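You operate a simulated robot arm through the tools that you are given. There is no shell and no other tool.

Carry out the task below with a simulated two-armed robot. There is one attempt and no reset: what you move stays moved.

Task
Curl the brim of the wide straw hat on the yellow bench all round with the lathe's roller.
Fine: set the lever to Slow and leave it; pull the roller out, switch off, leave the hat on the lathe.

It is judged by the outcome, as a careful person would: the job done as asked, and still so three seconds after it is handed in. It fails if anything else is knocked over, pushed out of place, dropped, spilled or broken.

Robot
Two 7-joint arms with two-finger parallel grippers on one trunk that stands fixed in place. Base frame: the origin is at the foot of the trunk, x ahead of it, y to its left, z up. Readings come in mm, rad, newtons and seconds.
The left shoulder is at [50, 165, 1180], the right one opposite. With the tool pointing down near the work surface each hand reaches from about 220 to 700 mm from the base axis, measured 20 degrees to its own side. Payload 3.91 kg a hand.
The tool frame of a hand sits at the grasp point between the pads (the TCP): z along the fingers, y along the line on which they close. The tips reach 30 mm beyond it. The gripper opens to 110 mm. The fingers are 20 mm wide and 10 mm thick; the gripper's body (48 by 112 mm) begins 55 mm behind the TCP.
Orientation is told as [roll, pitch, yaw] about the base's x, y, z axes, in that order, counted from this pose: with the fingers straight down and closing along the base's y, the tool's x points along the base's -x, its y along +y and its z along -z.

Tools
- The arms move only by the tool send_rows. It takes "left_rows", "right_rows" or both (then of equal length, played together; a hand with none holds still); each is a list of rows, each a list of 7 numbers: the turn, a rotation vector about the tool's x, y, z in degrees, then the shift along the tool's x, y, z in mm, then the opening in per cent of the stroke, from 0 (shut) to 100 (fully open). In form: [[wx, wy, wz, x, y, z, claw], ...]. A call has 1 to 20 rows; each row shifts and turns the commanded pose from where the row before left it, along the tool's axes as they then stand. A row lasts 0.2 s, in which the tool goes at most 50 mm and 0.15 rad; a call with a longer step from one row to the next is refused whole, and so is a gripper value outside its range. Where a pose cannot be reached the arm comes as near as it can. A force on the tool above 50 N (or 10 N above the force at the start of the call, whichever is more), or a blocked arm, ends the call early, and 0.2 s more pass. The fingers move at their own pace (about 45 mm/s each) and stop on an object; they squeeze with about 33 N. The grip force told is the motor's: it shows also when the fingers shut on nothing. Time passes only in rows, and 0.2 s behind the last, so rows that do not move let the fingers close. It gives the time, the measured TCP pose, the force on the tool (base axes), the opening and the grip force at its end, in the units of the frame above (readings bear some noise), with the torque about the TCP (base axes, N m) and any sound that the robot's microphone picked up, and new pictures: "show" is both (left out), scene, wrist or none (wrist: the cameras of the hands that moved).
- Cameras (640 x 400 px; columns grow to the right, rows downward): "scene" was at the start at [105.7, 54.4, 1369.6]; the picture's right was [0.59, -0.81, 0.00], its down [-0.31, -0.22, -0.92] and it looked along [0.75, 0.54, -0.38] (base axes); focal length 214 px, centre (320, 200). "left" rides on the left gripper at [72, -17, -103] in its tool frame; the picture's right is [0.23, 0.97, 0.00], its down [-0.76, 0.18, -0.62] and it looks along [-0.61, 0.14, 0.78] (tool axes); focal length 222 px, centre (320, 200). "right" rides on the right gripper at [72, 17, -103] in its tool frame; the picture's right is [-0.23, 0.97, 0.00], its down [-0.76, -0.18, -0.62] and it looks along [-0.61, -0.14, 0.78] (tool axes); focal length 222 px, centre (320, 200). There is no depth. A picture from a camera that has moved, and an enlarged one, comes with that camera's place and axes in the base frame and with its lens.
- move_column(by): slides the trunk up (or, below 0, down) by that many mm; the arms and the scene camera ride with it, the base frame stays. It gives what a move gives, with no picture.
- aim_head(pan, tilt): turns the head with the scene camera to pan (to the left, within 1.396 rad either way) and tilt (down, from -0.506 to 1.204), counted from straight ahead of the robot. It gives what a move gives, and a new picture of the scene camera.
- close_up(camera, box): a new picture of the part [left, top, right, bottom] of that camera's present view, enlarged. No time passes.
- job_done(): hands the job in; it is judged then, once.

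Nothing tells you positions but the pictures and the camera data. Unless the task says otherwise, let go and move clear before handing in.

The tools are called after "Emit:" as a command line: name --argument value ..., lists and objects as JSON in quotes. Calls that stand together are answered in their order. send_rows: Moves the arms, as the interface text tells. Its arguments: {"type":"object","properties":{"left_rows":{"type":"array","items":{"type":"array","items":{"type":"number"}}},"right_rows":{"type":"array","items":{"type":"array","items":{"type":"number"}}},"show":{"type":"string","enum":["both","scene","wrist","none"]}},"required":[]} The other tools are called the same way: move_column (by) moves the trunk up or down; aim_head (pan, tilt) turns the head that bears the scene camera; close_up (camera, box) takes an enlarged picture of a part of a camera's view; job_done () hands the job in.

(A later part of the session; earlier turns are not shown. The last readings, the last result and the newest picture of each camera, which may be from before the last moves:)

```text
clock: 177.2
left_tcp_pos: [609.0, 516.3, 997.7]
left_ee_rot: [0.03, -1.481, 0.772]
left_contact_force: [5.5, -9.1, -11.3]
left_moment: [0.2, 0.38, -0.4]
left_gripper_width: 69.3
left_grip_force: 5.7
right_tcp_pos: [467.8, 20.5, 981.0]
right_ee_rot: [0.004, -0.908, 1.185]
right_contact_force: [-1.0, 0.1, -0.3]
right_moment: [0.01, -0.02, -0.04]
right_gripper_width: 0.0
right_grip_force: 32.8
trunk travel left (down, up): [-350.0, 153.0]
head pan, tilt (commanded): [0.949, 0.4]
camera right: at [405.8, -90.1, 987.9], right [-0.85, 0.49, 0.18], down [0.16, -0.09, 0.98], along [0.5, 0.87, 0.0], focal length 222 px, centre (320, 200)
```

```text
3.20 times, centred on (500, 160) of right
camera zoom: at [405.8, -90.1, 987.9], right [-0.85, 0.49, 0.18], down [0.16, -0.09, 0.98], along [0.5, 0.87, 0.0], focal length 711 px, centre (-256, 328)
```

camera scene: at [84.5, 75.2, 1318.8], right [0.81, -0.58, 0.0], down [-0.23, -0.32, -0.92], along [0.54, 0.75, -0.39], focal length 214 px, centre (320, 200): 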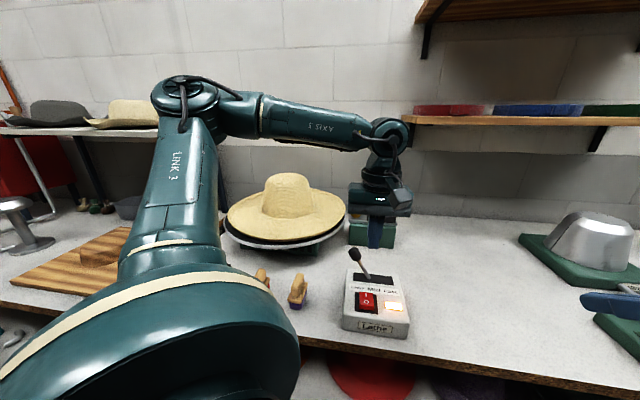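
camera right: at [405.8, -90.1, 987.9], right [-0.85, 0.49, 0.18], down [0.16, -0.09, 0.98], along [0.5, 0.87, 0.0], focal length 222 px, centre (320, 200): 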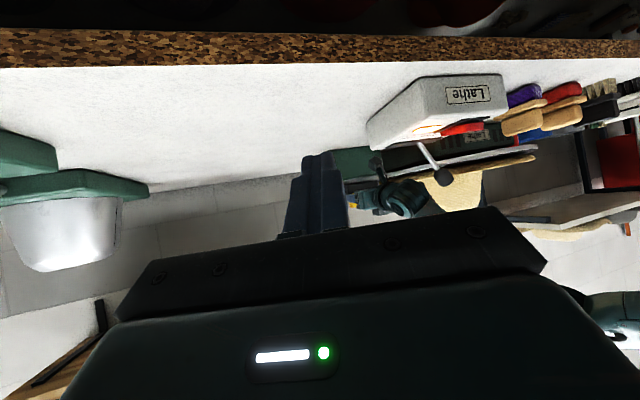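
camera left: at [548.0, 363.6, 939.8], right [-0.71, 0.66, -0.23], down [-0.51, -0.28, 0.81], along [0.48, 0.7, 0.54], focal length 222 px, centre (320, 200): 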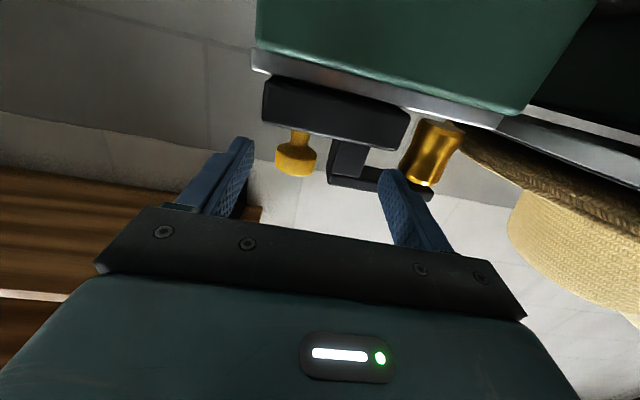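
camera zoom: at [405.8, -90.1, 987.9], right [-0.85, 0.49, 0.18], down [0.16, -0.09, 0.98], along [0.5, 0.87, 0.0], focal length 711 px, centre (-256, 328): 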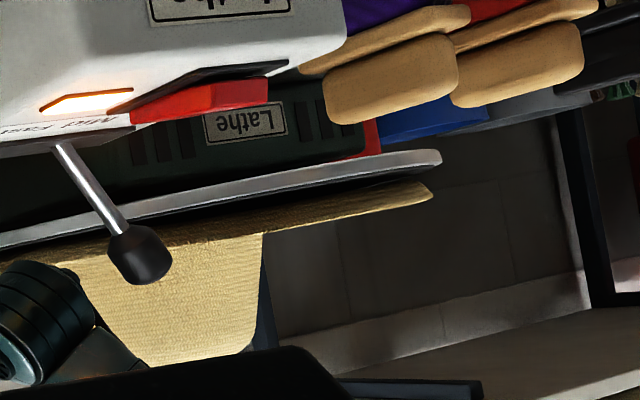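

Emit:
send_rows --left_rows '[[0, 0, 0, 0, 0, 0, 58], [0, 0, 0, 0, 0, 0, 58], [0, 0, 0, 0, 0, 0, 58], [0, 0, 0, 0, 0, 0, 58]]' --show "none"

Emit:
close_up --camera "right" --box '[460, 130, 560, 180]'

Emit:
send_rows --left_rows '[[0, 0, 0, 0, 0, 0, 58], [0, 0, 0, 0, 0, 0, 58], [0, 0, 0, 0, 0, 0, 58], [0, 0, 0, 0, 0, 0, 58]]' --show "none"

Emit:
close_up --camera "right" --box '[460, 130, 560, 180]'

Emit:
send_rows --left_rows '[[0, 0, 0, 0, 0, 0, 58], [0, 0, 0, 0, 0, 0, 58], [0, 0, 0, 0, 0, 0, 58], [0, 0, 0, 0, 0, 0, 58]]' --show "none"

Emit:
close_up --camera "right" --box '[460, 130, 560, 180]'

Emit:
send_rows --left_rows '[[0, 0, 0, 0, 0, 0, 58], [0, 0, 0, 0, 0, 0, 58], [0, 0, 0, 0, 0, 0, 58], [0, 0, 0, 0, 0, 0, 58]]' --show "none"

Emit:
close_up --camera "right" --box '[460, 130, 560, 180]'

```text
clock: 178.2
left_tcp_pos: [607.6, 515.6, 998.1]
left_ee_rot: [0.026, -1.48, 0.774]
left_contact_force: [4.2, -7.3, -10.3]
left_moment: [0.24, 0.34, -0.4]
left_gripper_width: 67.9
left_grip_force: 3.7
right_tcp_pos: [467.9, 20.3, 982.3]
right_ee_rot: [0.003, -0.908, 1.182]
right_contact_force: [-1.2, -0.9, -0.1]
right_moment: [0.02, 0.01, 0.04]
right_gripper_width: 0.2
right_grip_force: 32.8
trunk travel left (down, up): [-350.0, 153.0]
head pan, tilt (commanded): [0.949, 0.4]
```

```text
6.40 times, centred on (510, 155) of right
camera zoom: at [405.8, -90.0, 988.4], right [-0.85, 0.49, 0.18], down [0.16, -0.09, 0.98], along [0.5, 0.86, 0.0], focal length 1422 px, centre (-896, 488)
```

zoom: 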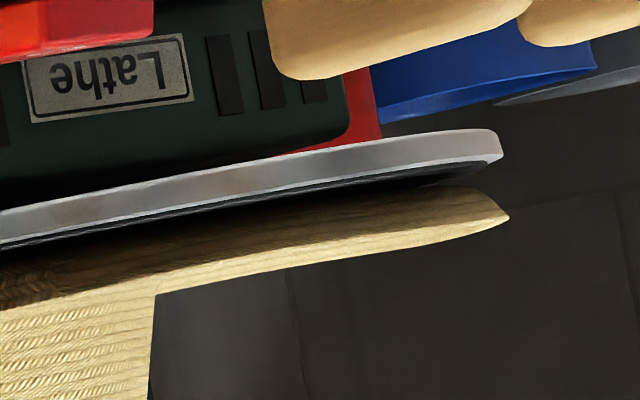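

```text
clock: 179.2
left_tcp_pos: [609.1, 515.9, 997.9]
left_ee_rot: [0.026, -1.481, 0.778]
left_contact_force: [4.7, -8.8, -10.7]
left_moment: [0.2, 0.36, -0.5]
left_gripper_width: 69.0
left_grip_force: 4.1
right_tcp_pos: [467.4, 20.0, 982.1]
right_ee_rot: [0.004, -0.907, 1.183]
right_contact_force: [0.5, -0.5, -0.4]
right_moment: [0.02, -0.05, -0.02]
right_gripper_width: 0.3
right_grip_force: 33.1
trunk travel left (down, up): [-350.0, 153.0]
head pan, tilt (commanded): [0.949, 0.4]
```

```text
6.40 times, centred on (510, 155) of right
camera zoom: at [405.8, -90.0, 988.4], right [-0.85, 0.49, 0.18], down [0.16, -0.09, 0.98], along [0.5, 0.86, 0.0], focal length 1422 px, centre (-896, 488)
```

zoom: 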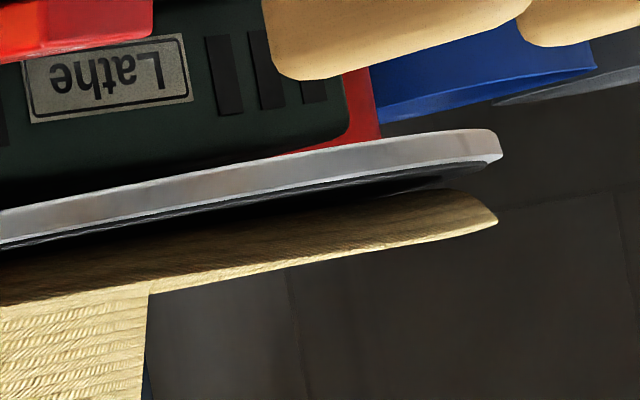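

```text
clock: 180.2
left_tcp_pos: [609.0, 515.2, 997.2]
left_ee_rot: [0.029, -1.48, 0.772]
left_contact_force: [2.7, -8.0, -11.4]
left_moment: [0.2, 0.37, -0.39]
left_gripper_width: 68.3
left_grip_force: 3.9
right_tcp_pos: [467.5, 18.8, 982.2]
right_ee_rot: [0.004, -0.908, 1.184]
right_contact_force: [-0.2, 0.1, -0.4]
right_moment: [0.0, -0.01, 0.0]
right_gripper_width: 0.0
right_grip_force: 32.6
trunk travel left (down, up): [-350.0, 153.0]
head pan, tilt (commanded): [0.949, 0.4]
```

```text
6.40 times, centred on (510, 155) of right
camera zoom: at [405.8, -90.1, 988.4], right [-0.85, 0.49, 0.18], down [0.16, -0.09, 0.98], along [0.5, 0.86, 0.0], focal length 1422 px, centre (-896, 488)
```

zoom: 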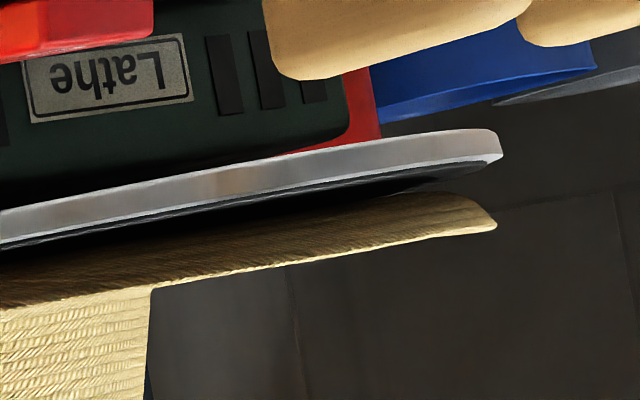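

```text
clock: 181.2
left_tcp_pos: [609.1, 515.4, 997.5]
left_ee_rot: [0.032, -1.481, 0.772]
left_contact_force: [4.6, -6.7, -10.5]
left_moment: [0.19, 0.36, -0.45]
left_gripper_width: 68.1
left_grip_force: 4.2
right_tcp_pos: [468.4, 19.2, 982.3]
right_ee_rot: [0.006, -0.906, 1.183]
right_contact_force: [-0.1, 0.1, -0.5]
right_moment: [-0.01, -0.01, 0.03]
right_gripper_width: 0.1
right_grip_force: 32.9
trunk travel left (down, up): [-350.0, 153.0]
head pan, tilt (commanded): [0.949, 0.4]
```

```text
6.40 times, centred on (510, 155) of right
camera zoom: at [405.9, -90.1, 988.3], right [-0.85, 0.49, 0.18], down [0.16, -0.09, 0.98], along [0.5, 0.86, 0.0], focal length 1422 px, centre (-896, 488)
```

zoom: 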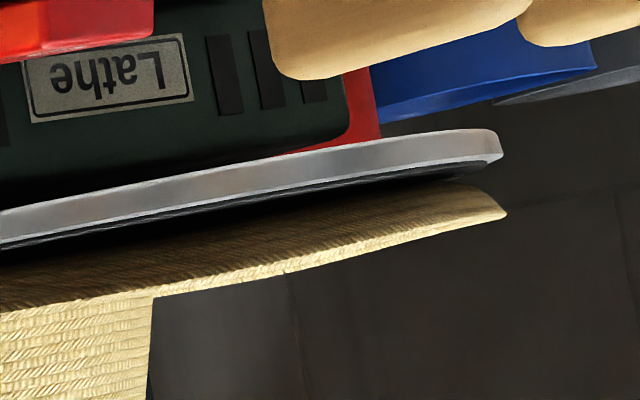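

The profile view shows the brim unchanged so far. I'll leave the roller in, withdraw the left arm, and look directly at the contact with the head camera while it spins.

Emit:
send_rows --left_rows '[[0, 0, 0, 0, -1, 0, 68], [0, 0, 0, 0, -3, 0, 78], [0, 0, 0, 0, 0, 0, 78], [0, 0, 0, 0, 0, -12, 78], [0, 0, 0, 0, 0, -14, 78], [0, 0, 0, 0, 0, -20, 78], [0, 0, 0, 0, 0, -30, 78], [0, 0, 0, -35, -15, -10, 60], [0, 0, 0, -40, -20, 0, 40], [0, 0, 0, -40, -20, 0, 20], [0, 0, 0, 0, 0, 0, 0]]' --show "wrist"

Emit:
send_rows --left_rows '[[0, 7.73, 0, 5.5, 12, -20.2, 0], [0, 7.73, 0, 8.1, 12, -19.3, 0], [0, 7.73, 0, 10.7, 12, -18, 0], [0, 7.73, 0, 13, 12, -16.3, 0], [0, 7.73, 0, 15.1, 12, -14.5, 0], [0, 7.73, 0, 16.9, 12, -12.3, 0], [0, 7.73, 0, 18.4, 12, -10, 0], [0, 7.73, 0, 19.6, 12, -7.4, 0], [0, 7.73, 0, 20.4, 12, -4.7, 0], [0, 7.73, 0, 20.9, 12, -1.9, 0], [0, 7.73, 0, 20.9, 12, 0.9, 0], [0, 0, 0, 0, 0, 0, 0]]' --show "scene"

Emit:
close_up --camera "scene" --box '[220, 165, 400, 270]'

```text
clock: 183.7
left_tcp_pos: [596.5, 419.9, 1119.7]
left_ee_rot: [0.015, -1.481, 0.79]
left_contact_force: [0.5, -0.2, 0.4]
left_moment: [0.02, -0.03, 0.0]
left_gripper_width: 0.4
left_grip_force: 0.1
right_tcp_pos: [466.6, 20.2, 982.5]
right_ee_rot: [0.003, -0.907, 1.184]
right_contact_force: [1.0, -0.1, 0.7]
right_moment: [0.01, 0.01, 0.0]
right_gripper_width: 0.0
right_grip_force: 33.1
trunk travel left (down, up): [-350.0, 153.0]
head pan, tilt (commanded): [0.949, 0.4]
camera left: at [530.9, 330.1, 1057.9], right [-0.71, 0.66, -0.23], down [-0.51, -0.28, 0.81], along [0.48, 0.7, 0.54], focal length 222 px, centre (320, 200)
```

left: 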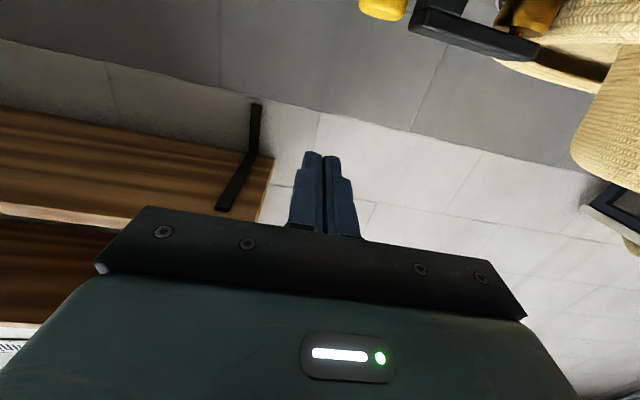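

```text
clock: 186.2
left_tcp_pos: [346.3, 348.5, 1081.3]
left_ee_rot: [0.0, 0.003, 0.803]
left_contact_force: [0.4, 0.6, 0.6]
left_moment: [0.01, 0.02, 0.0]
left_gripper_width: 0.0
left_grip_force: 32.7
right_tcp_pos: [465.9, 21.0, 983.6]
right_ee_rot: [0.002, -0.908, 1.186]
right_contact_force: [-0.5, 0.6, -0.4]
right_moment: [-0.01, 0.02, 0.0]
right_gripper_width: 0.0
right_grip_force: 32.5
trunk travel left (down, up): [-350.0, 153.0]
head pan, tilt (commanded): [0.949, 0.4]
camera scene: at [84.5, 75.3, 1318.8], right [0.81, -0.58, 0.0], down [-0.23, -0.32, -0.92], along [0.54, 0.75, -0.39], focal length 214 px, centre (320, 200)
```

scene: 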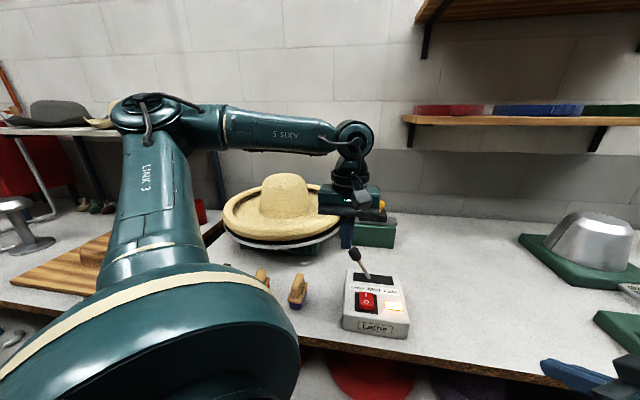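

```text
3.56 times, centred on (310, 218) of scene
camera zoom: at [84.5, 75.3, 1318.8], right [0.81, -0.58, 0.0], down [-0.23, -0.32, -0.92], along [0.54, 0.75, -0.39], focal length 763 px, centre (356, 138)
```

zoom: 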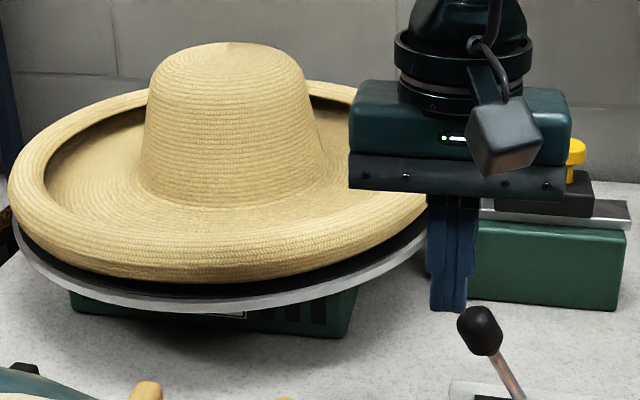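

The brim is now clearly rolled up. I'll check that it is curled all the way round by watching a full turn.

Emit:
close_up --camera "scene" --box '[220, 165, 350, 255]'

Emit:
send_rows --left_rows '[[0, 0, 0, 0, 30, -10, 0], [0, 0, 0, 0, 0, 0, 0], [0, 0, 0, 0, 0, 0, 0], [0, 0, 0, 0, 0, 0, 0], [0, 0, 0, 0, 0, 0, 0]]' --show "none"

Emit:
close_up --camera "scene" --box '[220, 165, 350, 255]'

Emit:
send_rows --left_rows '[[0, 0, 0, 0, 0, 0, 0], [0, 0, 0, 0, 0, 0, 0], [0, 0, 0, 0, 0, 0, 0], [0, 0, 0, 0, 0, 0, 0], [0, 0, 0, 0, 0, 0, 0]]' --show "none"

Emit:
close_up --camera "scene" --box '[220, 165, 350, 255]'

Emit:
send_rows --left_rows '[[0, 0, 0, 0, 0, 0, 0], [0, 0, 0, 0, 0, 0, 0], [0, 0, 0, 0, 0, 0, 0], [0, 0, 0, 0, 0, 0, 0], [0, 0, 0, 0, 0, 0, 0]]' --show "none"

Emit:
close_up --camera "scene" --box '[220, 165, 350, 255]'

Emit:
send_rows --left_rows '[[0, 0, 0, 0, 0, 0, 0], [0, 0, 0, 0, 0, 0, 0], [0, 0, 0, 0, 0, 0, 0], [0, 0, 0, 0, 0, 0, 0], [0, 0, 0, 0, 0, 0, 0]]' --show "none"

Emit:
close_up --camera "scene" --box '[220, 165, 350, 255]'

```text
4.44 times, centred on (285, 210) of scene
camera zoom: at [84.5, 75.3, 1318.8], right [0.81, -0.58, 0.0], down [-0.23, -0.32, -0.92], along [0.54, 0.75, -0.39], focal length 953 px, centre (476, 156)
```

zoom: 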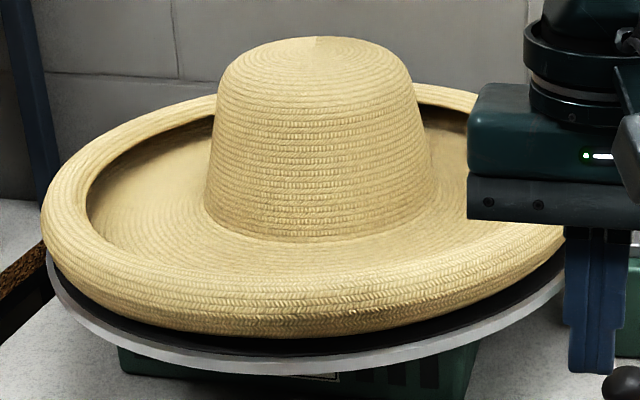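

```text
clock: 187.4
left_tcp_pos: [322.3, 370.7, 1090.4]
left_ee_rot: [0.001, 0.002, 0.802]
left_contact_force: [-0.2, 0.0, 0.0]
left_moment: [0.02, -0.03, 0.01]
left_gripper_width: 0.0
left_grip_force: 33.3
right_tcp_pos: [466.7, 20.1, 983.9]
right_ee_rot: [0.002, -0.906, 1.185]
right_contact_force: [0.4, -0.1, 0.4]
right_moment: [0.01, 0.0, -0.02]
right_gripper_width: 0.1
right_grip_force: 33.1
trunk travel left (down, up): [-350.0, 153.0]
head pan, tilt (commanded): [0.949, 0.4]
```

```text
4.44 times, centred on (285, 210) of scene
camera zoom: at [84.6, 75.3, 1318.8], right [0.81, -0.58, 0.0], down [-0.23, -0.32, -0.92], along [0.54, 0.75, -0.39], focal length 953 px, centre (476, 156)
```

zoom: 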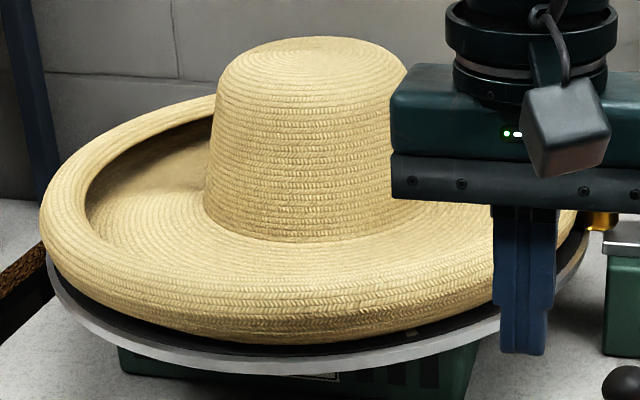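

```text
clock: 188.7
left_tcp_pos: [322.6, 369.9, 1091.4]
left_ee_rot: [0.004, 0.001, 0.802]
left_contact_force: [0.6, 0.6, -1.0]
left_moment: [0.03, -0.01, 0.01]
left_gripper_width: 0.0
left_grip_force: 33.0
right_tcp_pos: [467.1, 20.3, 982.5]
right_ee_rot: [0.002, -0.907, 1.186]
right_contact_force: [0.4, 0.3, 0.2]
right_moment: [0.0, 0.01, 0.03]
right_gripper_width: 0.0
right_grip_force: 33.3
trunk travel left (down, up): [-350.0, 153.0]
head pan, tilt (commanded): [0.949, 0.4]
```

```text
4.44 times, centred on (285, 210) of scene
camera zoom: at [84.5, 75.3, 1318.8], right [0.81, -0.58, 0.0], down [-0.23, -0.32, -0.92], along [0.54, 0.75, -0.39], focal length 953 px, centre (476, 156)
```

zoom: 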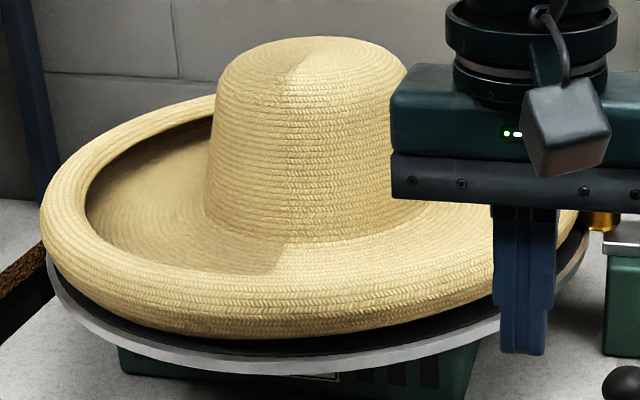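

```text
clock: 189.8
left_tcp_pos: [322.0, 369.3, 1089.8]
left_ee_rot: [0.002, 0.002, 0.803]
left_contact_force: [1.1, -0.8, 0.5]
left_moment: [0.01, 0.02, -0.01]
left_gripper_width: 0.0
left_grip_force: 33.1
right_tcp_pos: [466.3, 21.1, 983.4]
right_ee_rot: [0.002, -0.909, 1.186]
right_contact_force: [0.8, -0.1, 0.2]
right_moment: [0.0, 0.0, 0.0]
right_gripper_width: 0.0
right_grip_force: 33.1
trunk travel left (down, up): [-350.0, 153.0]
head pan, tilt (commanded): [0.949, 0.4]
```

```text
4.44 times, centred on (285, 210) of scene
camera zoom: at [84.5, 75.3, 1318.8], right [0.81, -0.58, 0.0], down [-0.23, -0.32, -0.92], along [0.54, 0.75, -0.39], focal length 953 px, centre (476, 156)
```

zoom: 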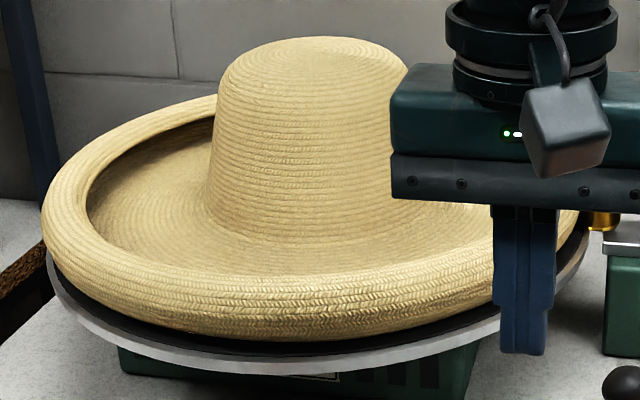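

```text
clock: 191.1
left_tcp_pos: [321.5, 370.0, 1090.6]
left_ee_rot: [0.002, 0.002, 0.803]
left_contact_force: [0.4, 0.2, 0.3]
left_moment: [-0.03, -0.01, 0.0]
left_gripper_width: 0.0
left_grip_force: 33.5
right_tcp_pos: [466.1, 19.3, 983.0]
right_ee_rot: [0.003, -0.909, 1.188]
right_contact_force: [-0.2, -0.5, 0.4]
right_moment: [0.02, 0.01, -0.02]
right_gripper_width: 0.2
right_grip_force: 33.1
trunk travel left (down, up): [-350.0, 153.0]
head pan, tilt (commanded): [0.949, 0.4]
```

```text
4.44 times, centred on (285, 210) of scene
camera zoom: at [84.5, 75.3, 1318.8], right [0.81, -0.58, 0.0], down [-0.23, -0.32, -0.92], along [0.54, 0.75, -0.39], focal length 953 px, centre (476, 156)
```

zoom: 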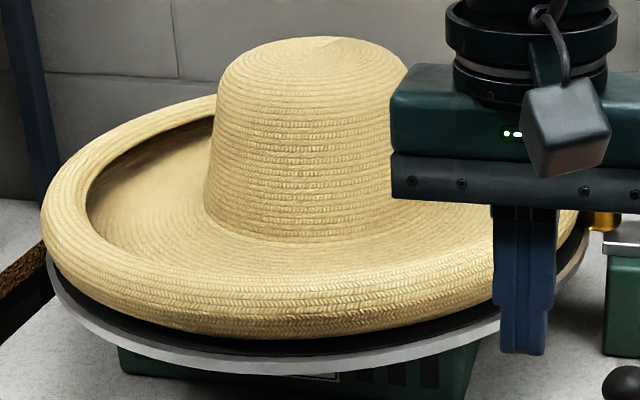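

The brim is rolled evenly all the way round. Now I'll return to the knob, which is at its "in" position, and pull the roller out.

Emit:
send_rows --left_rows '[[0, 0, 0, -4.7, -46.5, 0, 0], [0, 0, 0, 0, 0, 23, 30], [0, -7.5, 0, -28.6, -7.6, 2.3, 30], [0, -7.5, 0, -28, -7.6, 6, 50], [0, -7.5, 0, -27, -7.6, 9.6, 50], [0, -7.5, 0, -25.5, -7.6, 13.1, 50], [0, -7.5, 0, -23.6, -7.6, 16.3, 50], [0, -7.5, 0, -21.3, -7.6, 19.2, 50], [0, -7.5, 0, -18.6, -7.6, 21.8, 50], [0, -7.5, 0, -15.6, -7.6, 24.1, 50], [0, -7.5, 0, -12.3, -7.6, 25.9, 60], [0, -7.5, 0, -8.8, -7.6, 27.3, 70], [0, -5, 0, 0, 0, -12, 78], [0, -5, 0, 0, 0, -15, 78], [0, 0, 0, 11.5, 3.2, 1, 78], [0, 0, 0, 11.5, 3.2, 1, 78], [0, 0, 0, 11.5, 3.2, 1, 78], [0, 0, 0, 11.5, 3.2, 1, 78], [0, 0, 0, 0, 0, 0, 78]]' --show "wrist"

Emit:
close_up --camera "left" --box '[160, 0, 500, 230]'

```text
clock: 195.1
left_tcp_pos: [585.4, 484.8, 1003.3]
left_ee_rot: [0.01, -1.482, 0.793]
left_contact_force: [0.5, -0.5, 1.1]
left_moment: [0.02, -0.01, 0.0]
left_gripper_width: 85.7
left_grip_force: 0.1
right_tcp_pos: [465.7, 19.5, 982.9]
right_ee_rot: [0.003, -0.907, 1.187]
right_contact_force: [0.9, -0.7, -0.1]
right_moment: [0.0, 0.0, -0.01]
right_gripper_width: 0.0
right_grip_force: 32.6
trunk travel left (down, up): [-350.0, 153.0]
head pan, tilt (commanded): [0.949, 0.4]
camera left: at [518.9, 394.9, 940.7], right [-0.71, 0.66, -0.23], down [-0.51, -0.28, 0.81], along [0.48, 0.7, 0.54], focal length 222 px, centre (320, 200)
```

left: 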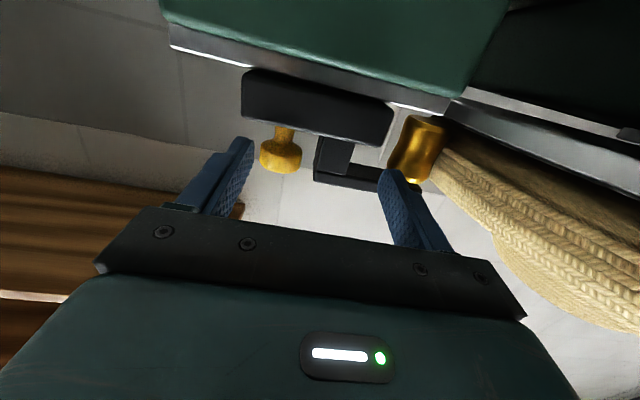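

```text
1.74 times, centred on (330, 115) of left
camera zoom: at [518.9, 394.9, 940.7], right [-0.71, 0.66, -0.23], down [-0.51, -0.28, 0.81], along [0.48, 0.7, 0.54], focal length 386 px, centre (303, 348)
```

zoom: 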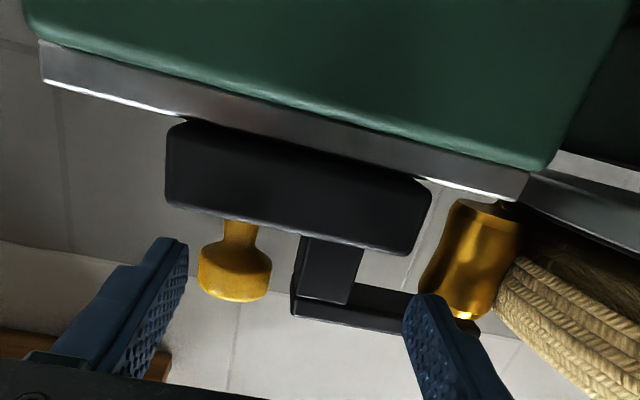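

The carriage has slid out by about 10 mm on its own, so I'll shift right accordingly and then advance around knob and post.

Emit:
send_rows --left_rows '[[0, 0, 0, 0, -8.5, 0, 78], [0, 0, 0, -0.4, 0, 11, 78], [0, 0, 0, -0.4, 0, 11, 78], [0, 0, 0, 0, 0, 0, 78]]' --show "none"

Emit:
close_up --camera "left" --box '[160, 0, 500, 230]'

```text
clock: 196.1
left_tcp_pos: [606.3, 494.8, 1003.6]
left_ee_rot: [0.011, -1.481, 0.795]
left_contact_force: [0.6, -0.4, 0.5]
left_moment: [0.01, 0.01, -0.03]
left_gripper_width: 86.0
left_grip_force: 0.0
right_tcp_pos: [465.1, 19.2, 981.7]
right_ee_rot: [0.002, -0.908, 1.187]
right_contact_force: [-0.2, -0.4, -0.6]
right_moment: [0.0, 0.04, 0.0]
right_gripper_width: 0.0
right_grip_force: 33.1
trunk travel left (down, up): [-350.0, 153.0]
head pan, tilt (commanded): [0.949, 0.4]
```

```text
1.74 times, centred on (330, 115) of left
camera zoom: at [541.2, 404.4, 940.4], right [-0.71, 0.66, -0.23], down [-0.51, -0.27, 0.81], along [0.48, 0.7, 0.54], focal length 386 px, centre (303, 348)
```

zoom: 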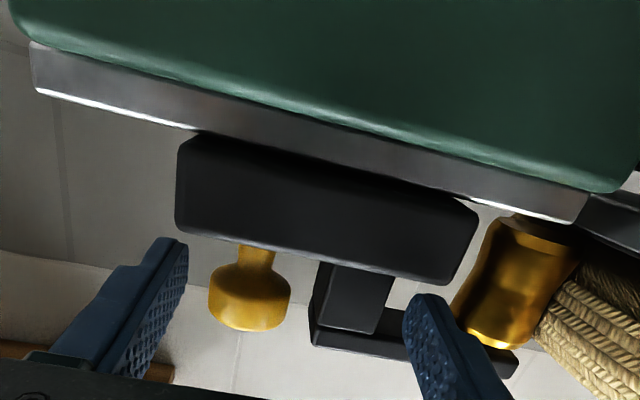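

Emit:
send_rows --left_rows '[[0, 0, 0, 0.3, 0, 8, 78], [0, 0, 0, 0.3, 0, 8, 78], [0, 0, 0, -0.5, 0, 6, 78], [0, 0, 0, 0, 0, 0, 72], [0, 0, 0, 0, 0, 0, 66], [0, 0, 0, 0, 0, 0, 62], [0, 0, 0, 0, 0, 0, 62]]' --show "none"

Emit:
close_up --camera "left" --box '[160, 0, 500, 230]'

```text
clock: 197.7
left_tcp_pos: [622.7, 509.3, 1000.6]
left_ee_rot: [0.009, -1.48, 0.792]
left_contact_force: [-0.6, 0.9, -1.6]
left_moment: [0.01, -0.03, -0.01]
left_gripper_width: 69.2
left_grip_force: 0.5
right_tcp_pos: [466.4, 20.5, 983.3]
right_ee_rot: [0.002, -0.907, 1.187]
right_contact_force: [-0.1, 0.3, -0.2]
right_moment: [0.01, 0.02, -0.02]
right_gripper_width: 0.0
right_grip_force: 33.4
trunk travel left (down, up): [-350.0, 153.0]
head pan, tilt (commanded): [0.949, 0.4]
```

```text
1.74 times, centred on (330, 115) of left
camera zoom: at [557.3, 419.6, 938.2], right [-0.72, 0.66, -0.23], down [-0.51, -0.27, 0.81], along [0.48, 0.7, 0.53], focal length 386 px, centre (303, 348)
```

zoom: 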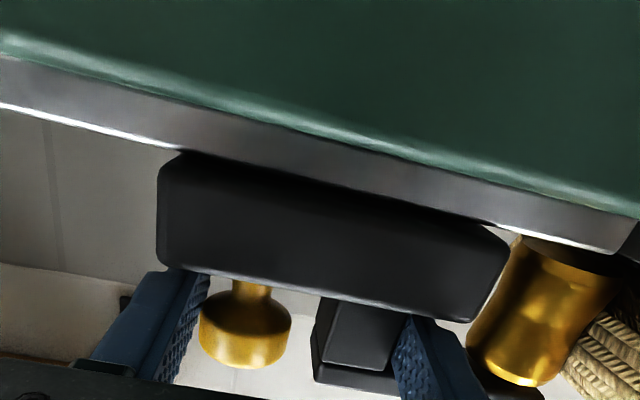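

Emit:
send_rows --left_rows '[[0, 0, 0, 0, -6, 0.2, 62], [0, 0, 0, 0, -6, 0.2, 62], [0, 0, 0, 0, -6, 0.2, 62], [0, 0, 0, 0, -6, 0.2, 62], [0, 0, 0, 0, -6, 0.2, 62], [0, 0, 0, 0, -3, 0.1, 62], [0, 0, 0, 0, 0, 0, 62]]' --show "wrist"

Emit:
close_up --camera "left" --box '[160, 0, 640, 280]'

```text
clock: 199.2
left_tcp_pos: [646.9, 488.7, 1002.6]
left_ee_rot: [-0.001, -1.481, 0.807]
left_contact_force: [-6.2, 5.1, -1.4]
left_moment: [-0.02, -0.06, 0.06]
left_gripper_width: 72.2
left_grip_force: 3.9
right_tcp_pos: [466.3, 20.9, 983.6]
right_ee_rot: [-0.002, -0.907, 1.187]
right_contact_force: [0.7, 0.6, -0.1]
right_moment: [-0.01, 0.01, -0.01]
right_gripper_width: 0.0
right_grip_force: 33.2
trunk travel left (down, up): [-350.0, 153.0]
head pan, tilt (commanded): [0.949, 0.4]
camera left: at [581.0, 398.4, 938.8], right [-0.72, 0.66, -0.23], down [-0.51, -0.28, 0.81], along [0.47, 0.7, 0.53], focal length 222 px, centre (320, 200)
```

left: 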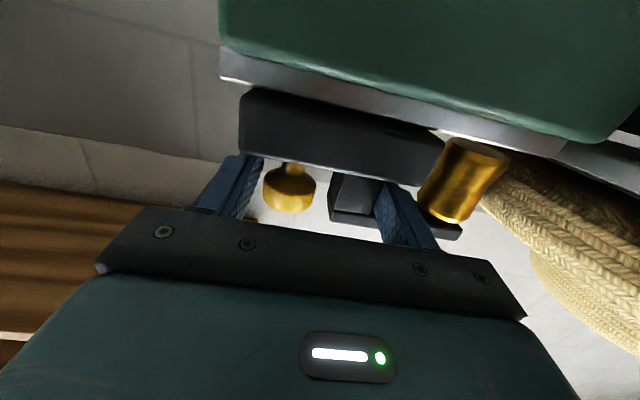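

```text
1.33 times, centred on (400, 140) of left
camera zoom: at [581.0, 398.4, 938.8], right [-0.72, 0.66, -0.23], down [-0.51, -0.28, 0.81], along [0.47, 0.7, 0.53], focal length 296 px, centre (213, 280)
```

zoom: 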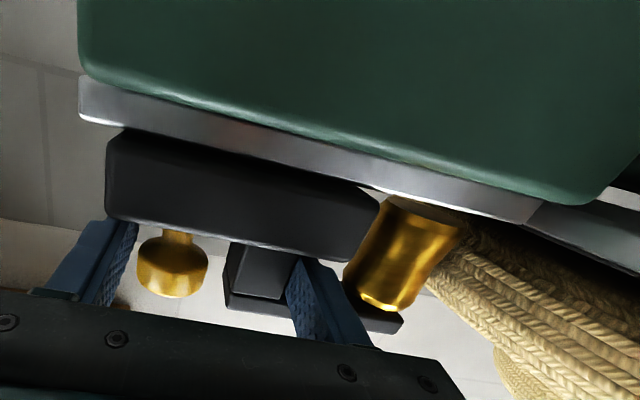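

The roller is out at its stop. I'll relax, open, retract straight back, and go to the switch.

Emit:
send_rows --left_rows '[[0, 0, 0, 0, 2, 0, 66], [0, 0, 0, 0, 0, 0, 78], [0, 0, 0, 0, 0, 0, 78], [0, 0, 0, 0, 0, -12, 78], [0, 0, 0, 0, 0, -14, 78], [0, 0, 0, 0, 0, -20, 78], [0, 0, 0, 0, 0, -30, 78], [0, 0, 0, -35, -15, -10, 60], [0, 0, 0, -40, -20, 0, 40], [0, 0, 0, -40, -20, 0, 20], [0, 0, 0, 0, 0, 0, 0]]' --show "wrist"

Emit:
send_rows --left_rows '[[0, 7.73, 0, 5.5, 8.5, -20.2, 0], [0, 7.73, 0, 8.1, 8.5, -19.3, 0], [0, 7.73, 0, 10.7, 8.5, -18, 0], [0, 7.73, 0, 13, 8.5, -16.3, 0], [0, 7.73, 0, 15.1, 8.5, -14.5, 0], [0, 7.73, 0, 16.9, 8.5, -12.3, 0], [0, 7.73, 0, 18.4, 8.5, -10, 0], [0, 7.73, 0, 19.6, 8.5, -7.4, 0], [0, 7.73, 0, 20.4, 8.5, -4.7, 0], [0, 7.73, 0, 20.9, 8.5, -1.9, 0], [0, 7.73, 0, 20.9, 8.5, 0.9, 0], [0, 0, 0, 0, 0, 0, 0]]' --show "scene"

Emit:
close_up --camera "scene" --box '[210, 150, 430, 350]'

```text
clock: 201.7
left_tcp_pos: [631.7, 399.8, 1125.5]
left_ee_rot: [0.014, -1.481, 0.788]
left_contact_force: [0.2, 0.7, -1.2]
left_moment: [-0.01, -0.02, -0.01]
left_gripper_width: 1.1
left_grip_force: 0.1
right_tcp_pos: [466.1, 18.9, 983.5]
right_ee_rot: [0.001, -0.908, 1.183]
right_contact_force: [0.1, 0.7, 0.0]
right_moment: [0.01, -0.01, 0.01]
right_gripper_width: 0.2
right_grip_force: 32.7
trunk travel left (down, up): [-350.0, 153.0]
head pan, tilt (commanded): [0.949, 0.4]
camera left: at [565.8, 309.8, 1062.0], right [-0.71, 0.66, -0.23], down [-0.51, -0.28, 0.81], along [0.48, 0.7, 0.53], focal length 222 px, centre (320, 200)
```

left: 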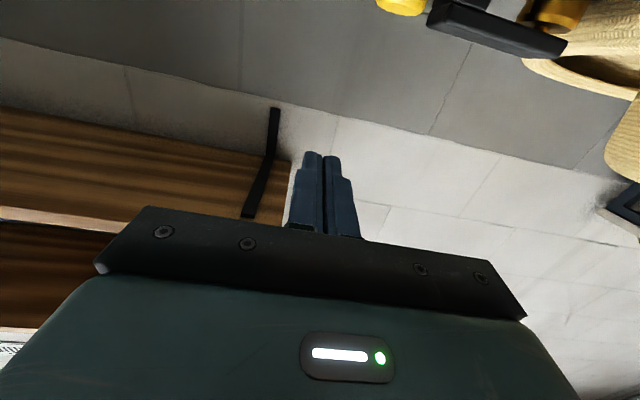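

```text
clock: 204.2
left_tcp_pos: [407.0, 300.1, 1083.2]
left_ee_rot: [0.0, 0.004, 0.802]
left_contact_force: [-0.6, 0.0, 0.1]
left_moment: [0.04, -0.03, 0.01]
left_gripper_width: 0.0
left_grip_force: 32.8
right_tcp_pos: [465.9, 20.1, 983.9]
right_ee_rot: [0.002, -0.907, 1.186]
right_contact_force: [0.4, 0.0, 0.0]
right_moment: [0.02, 0.01, 0.02]
right_gripper_width: 0.3
right_grip_force: 33.3
trunk travel left (down, up): [-350.0, 153.0]
head pan, tilt (commanded): [0.949, 0.4]
camera scene: at [84.5, 75.3, 1318.8], right [0.81, -0.58, 0.0], down [-0.23, -0.32, -0.92], along [0.54, 0.75, -0.39], focal length 214 px, centre (320, 200)
```

scene: 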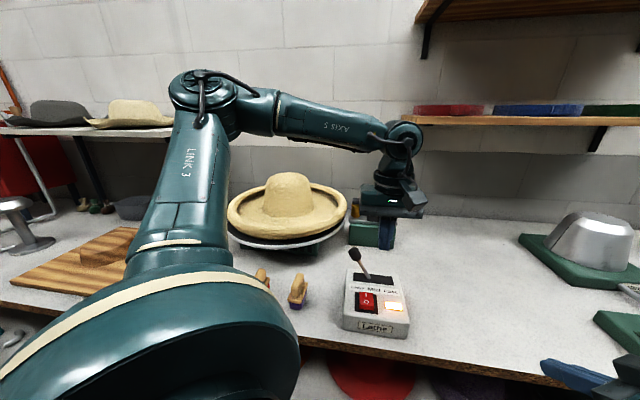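

```text
2.00 times, centred on (320, 250) of scene
camera zoom: at [84.5, 75.3, 1318.8], right [0.81, -0.58, 0.0], down [-0.23, -0.32, -0.92], along [0.54, 0.75, -0.39], focal length 429 px, centre (320, 100)
```

zoom: 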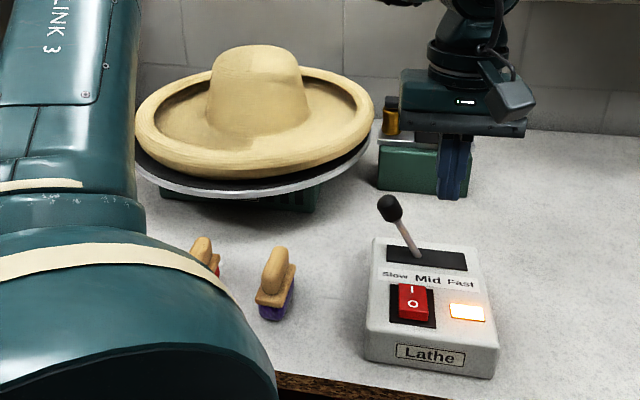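

The brim is rolled all round, the roller is out and the lever is at Slow. Now I'll go above the "O" end of the switch.

Emit:
send_rows --left_rows '[[0, 0, 0, 12.2, 12.2, 0, 0], [0, 0, 0, 12.2, 12.2, 0, 0], [0, 0, 0, 0, 0, 36, 0], [0, 0, 0, 0, 0, 36, 0], [0, 0, 0, 0, 0, 30, 0], [0, 0, 0, 0, 0, 0, 0]]' --show "wrist"

Emit:
close_up --camera "left" --box '[200, 40, 440, 240]'

```text
clock: 205.7
left_tcp_pos: [372.9, 298.1, 978.5]
left_ee_rot: [0.002, 0.002, 0.804]
left_contact_force: [-0.1, 0.2, 0.6]
left_moment: [0.01, -0.01, 0.04]
left_gripper_width: 0.2
left_grip_force: 33.2
right_tcp_pos: [467.4, 20.1, 982.9]
right_ee_rot: [0.002, -0.909, 1.188]
right_contact_force: [0.1, 0.1, -0.1]
right_moment: [-0.02, 0.0, -0.01]
right_gripper_width: 0.0
right_grip_force: 32.7
trunk travel left (down, up): [-350.0, 153.0]
head pan, tilt (commanded): [0.949, 0.4]
camera left: at [333.7, 233.7, 1082.2], right [-0.86, 0.51, 0.0], down [0.4, 0.67, 0.62], along [0.32, 0.53, -0.78], focal length 222 px, centre (320, 200)
```

left: 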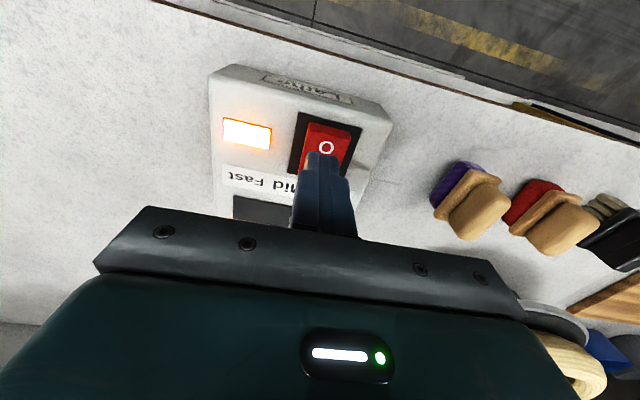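

```text
2.00 times, centred on (320, 140) of left
camera zoom: at [333.7, 233.7, 1082.2], right [-0.86, 0.51, 0.0], down [0.4, 0.67, 0.62], along [0.32, 0.53, -0.78], focal length 444 px, centre (320, 320)
```

zoom: 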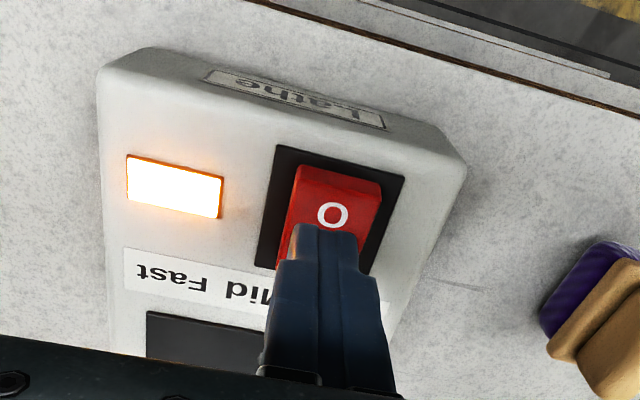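

Emit:
send_rows --left_rows '[[0, 0, 0, 6, 4, 0, 0], [0, 0, 0, 0, 0, 10, 0], [0, 0, 0, 0, 0, 5, 0], [0, 0, 0, 0, 0, 2.5, 0]]' --show "wrist"

Emit:
send_rows --left_rows '[[0, 0, 0, 0, 0, 2, 0], [0, 0, 0, 0, 0, 2, 0]]' --show "wrist"

```text
clock: 206.7
left_tcp_pos: [366.8, 296.3, 962.7]
left_ee_rot: [0.001, 0.002, 0.804]
left_contact_force: [0.1, -0.1, 0.2]
left_moment: [0.0, -0.01, 0.0]
left_gripper_width: 0.0
left_grip_force: 33.0
right_tcp_pos: [465.8, 20.4, 983.4]
right_ee_rot: [0.001, -0.908, 1.185]
right_contact_force: [-0.1, 0.1, -0.2]
right_moment: [0.01, 0.0, 0.01]
right_gripper_width: 0.0
right_grip_force: 32.7
trunk travel left (down, up): [-350.0, 153.0]
head pan, tilt (commanded): [0.949, 0.4]
camera left: at [326.8, 232.6, 1065.8], right [-0.86, 0.51, 0.0], down [0.4, 0.67, 0.62], along [0.32, 0.53, -0.78], focal length 222 px, centre (320, 200)
```

left: 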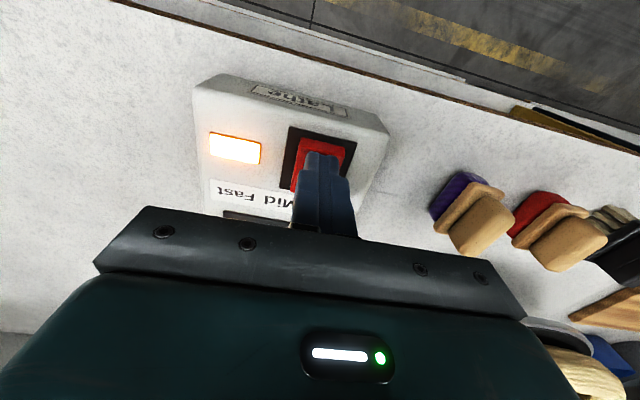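

```text
clock: 207.2
left_tcp_pos: [366.1, 296.4, 959.6]
left_ee_rot: [-0.001, 0.0, 0.804]
left_contact_force: [0.7, -0.9, 0.7]
left_moment: [-0.01, 0.02, 0.02]
left_gripper_width: 0.0
left_grip_force: 33.2
right_tcp_pos: [465.9, 21.4, 981.4]
right_ee_rot: [0.003, -0.908, 1.188]
right_contact_force: [-0.2, -0.1, -0.8]
right_moment: [0.0, 0.02, 0.02]
right_gripper_width: 0.0
right_grip_force: 32.8
trunk travel left (down, up): [-350.0, 153.0]
head pan, tilt (commanded): [0.949, 0.4]
camera left: at [326.4, 232.6, 1062.6], right [-0.86, 0.51, 0.0], down [0.4, 0.67, 0.62], along [0.32, 0.53, -0.78], focal length 222 px, centre (320, 200)
```

left: 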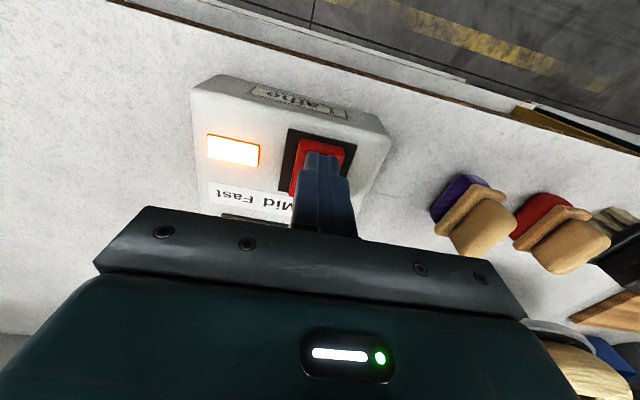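

Not switched yet; I'll keep lowering in small steps until the lamp goes out.

Emit:
send_rows --left_rows '[[0, 0, 0, 0, 0, 2, 0], [0, 0, 0, 0, 0, 2, 0]]' --show "wrist"

Emit:
send_rows --left_rows '[[0, 0, 0, 0, 0, 2, 0], [0, 0, 0, 0, 0, 1, 0]]' --show "wrist"

```text
clock: 207.8
left_tcp_pos: [366.4, 295.8, 956.6]
left_ee_rot: [0.001, -0.002, 0.802]
left_contact_force: [-2.6, 4.0, 16.5]
left_moment: [0.2, -0.03, 0.04]
left_gripper_width: 0.3
left_grip_force: 33.3
right_tcp_pos: [464.6, 18.9, 984.3]
right_ee_rot: [-0.001, -0.909, 1.187]
right_contact_force: [-0.4, -0.1, 1.2]
right_moment: [-0.01, -0.01, 0.02]
right_gripper_width: 0.0
right_grip_force: 33.1
trunk travel left (down, up): [-350.0, 153.0]
head pan, tilt (commanded): [0.949, 0.4]
camera left: at [325.4, 231.8, 1060.4], right [-0.86, 0.51, 0.0], down [0.4, 0.67, 0.62], along [0.32, 0.54, -0.78], focal length 222 px, centre (320, 200)
```

left: 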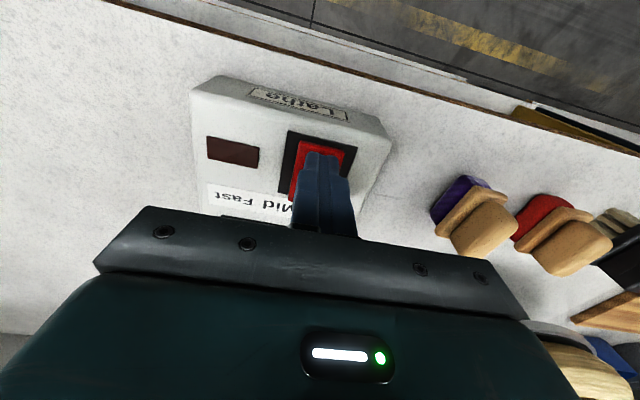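

```text
clock: 208.6
left_tcp_pos: [365.9, 296.0, 957.3]
left_ee_rot: [-0.003, -0.013, 0.801]
left_contact_force: [-12.3, 3.3, 26.1]
left_moment: [0.3, 0.19, 0.09]
left_gripper_width: 0.0
left_grip_force: 33.3
right_tcp_pos: [464.0, 19.9, 983.5]
right_ee_rot: [-0.004, -0.91, 1.188]
right_contact_force: [-0.9, -0.1, 0.0]
right_moment: [-0.02, 0.0, 0.0]
right_gripper_width: 0.0
right_grip_force: 33.2
trunk travel left (down, up): [-350.0, 153.0]
head pan, tilt (commanded): [0.949, 0.4]
stopped in row 2 (left hand): the force on the tool passed its limit at 52 N (the readings are from after the stop); the commanded pose is now the measured one
camera left: at [324.5, 231.1, 1059.7], right [-0.86, 0.52, 0.0], down [0.4, 0.67, 0.63], along [0.33, 0.54, -0.78], focal length 222 px, centre (320, 200)
```

left: 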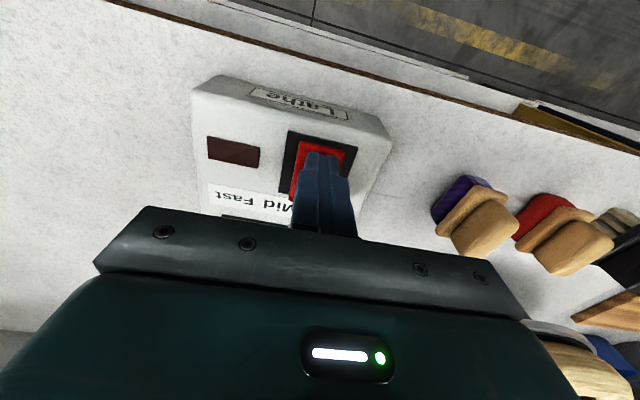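

The lamp is off. I'll lift straight up right away and inspect everything.

Emit:
send_rows --left_rows '[[0, 0, 0, 0, 0, -10, 0], [0, 0, 0, 0, 0, -30, 0], [0, 0, 0, 0, 0, -40, 0], [0, 0, 0, 0, 0, -40, 0], [0, 0, 0, 0, 0, 0, 0]]' --show "both"

Emit:
close_up --camera "scene" --box '[210, 150, 430, 350]'

Emit:
close_up --camera "scene" --box '[220, 160, 360, 260]'

```text
clock: 209.8
left_tcp_pos: [367.1, 294.3, 1076.8]
left_ee_rot: [-0.003, -0.006, 0.802]
left_contact_force: [0.3, 0.0, 0.1]
left_moment: [0.01, -0.01, 0.01]
left_gripper_width: 0.2
left_grip_force: 32.9
right_tcp_pos: [466.7, 19.2, 982.1]
right_ee_rot: [0.003, -0.906, 1.188]
right_contact_force: [0.4, 0.0, 0.3]
right_moment: [-0.02, -0.03, 0.02]
right_gripper_width: 0.1
right_grip_force: 32.8
trunk travel left (down, up): [-350.0, 153.0]
head pan, tilt (commanded): [0.949, 0.4]
camera scene: at [84.5, 75.4, 1318.8], right [0.81, -0.58, 0.0], down [-0.23, -0.32, -0.92], along [0.54, 0.75, -0.39], focal length 214 px, centre (320, 200)
camera left: at [326.3, 231.2, 1179.1], right [-0.86, 0.51, 0.0], down [0.4, 0.67, 0.63], along [0.32, 0.54, -0.78], focal length 222 px, centre (320, 200)
```

scene: 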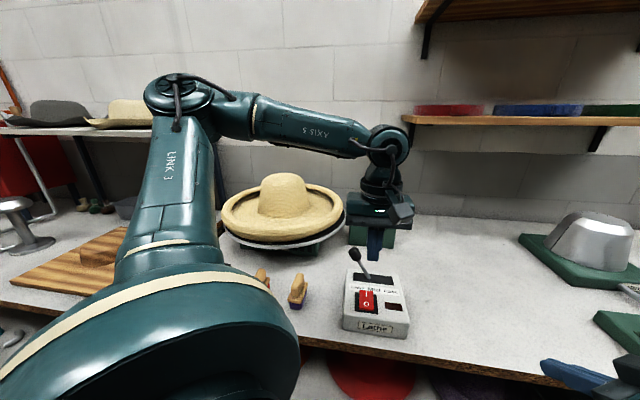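
left: 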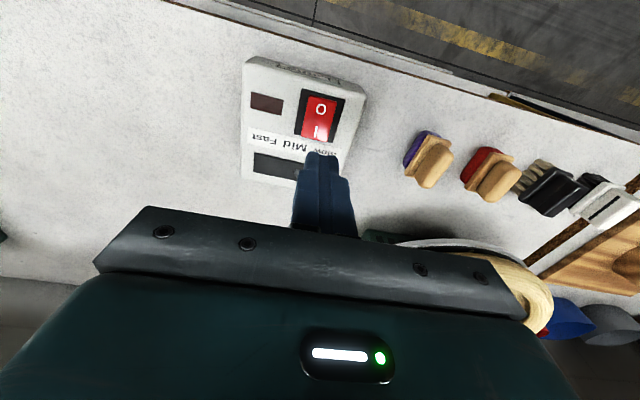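

```text
2.00 times, centred on (320, 250) of scene
camera zoom: at [84.5, 75.4, 1318.8], right [0.81, -0.58, 0.0], down [-0.23, -0.32, -0.92], along [0.54, 0.75, -0.39], focal length 429 px, centre (320, 100)
```

zoom: 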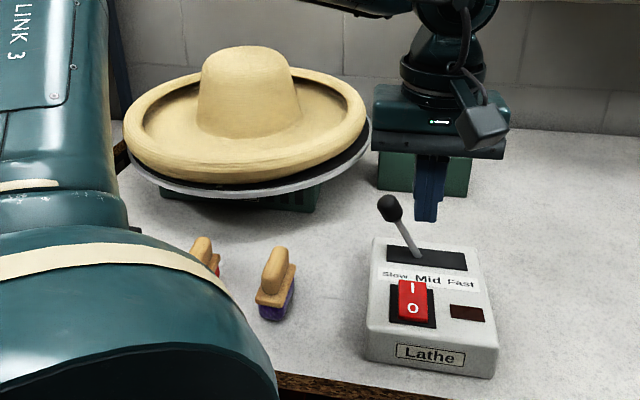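

```text
4.00 times, centred on (290, 210) of scene
camera zoom: at [84.5, 75.4, 1318.8], right [0.81, -0.58, 0.0], down [-0.23, -0.32, -0.92], along [0.54, 0.75, -0.39], focal length 858 px, centre (440, 160)
```

zoom: 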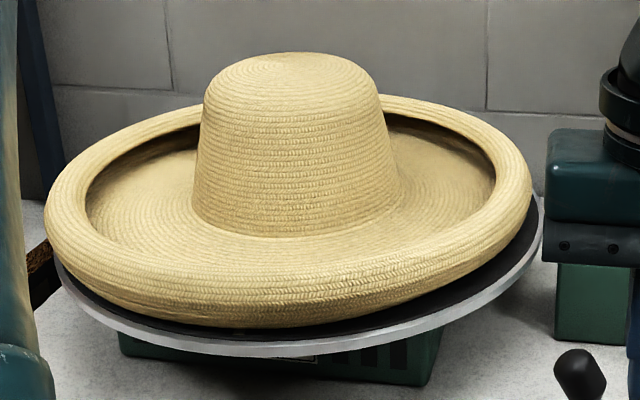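

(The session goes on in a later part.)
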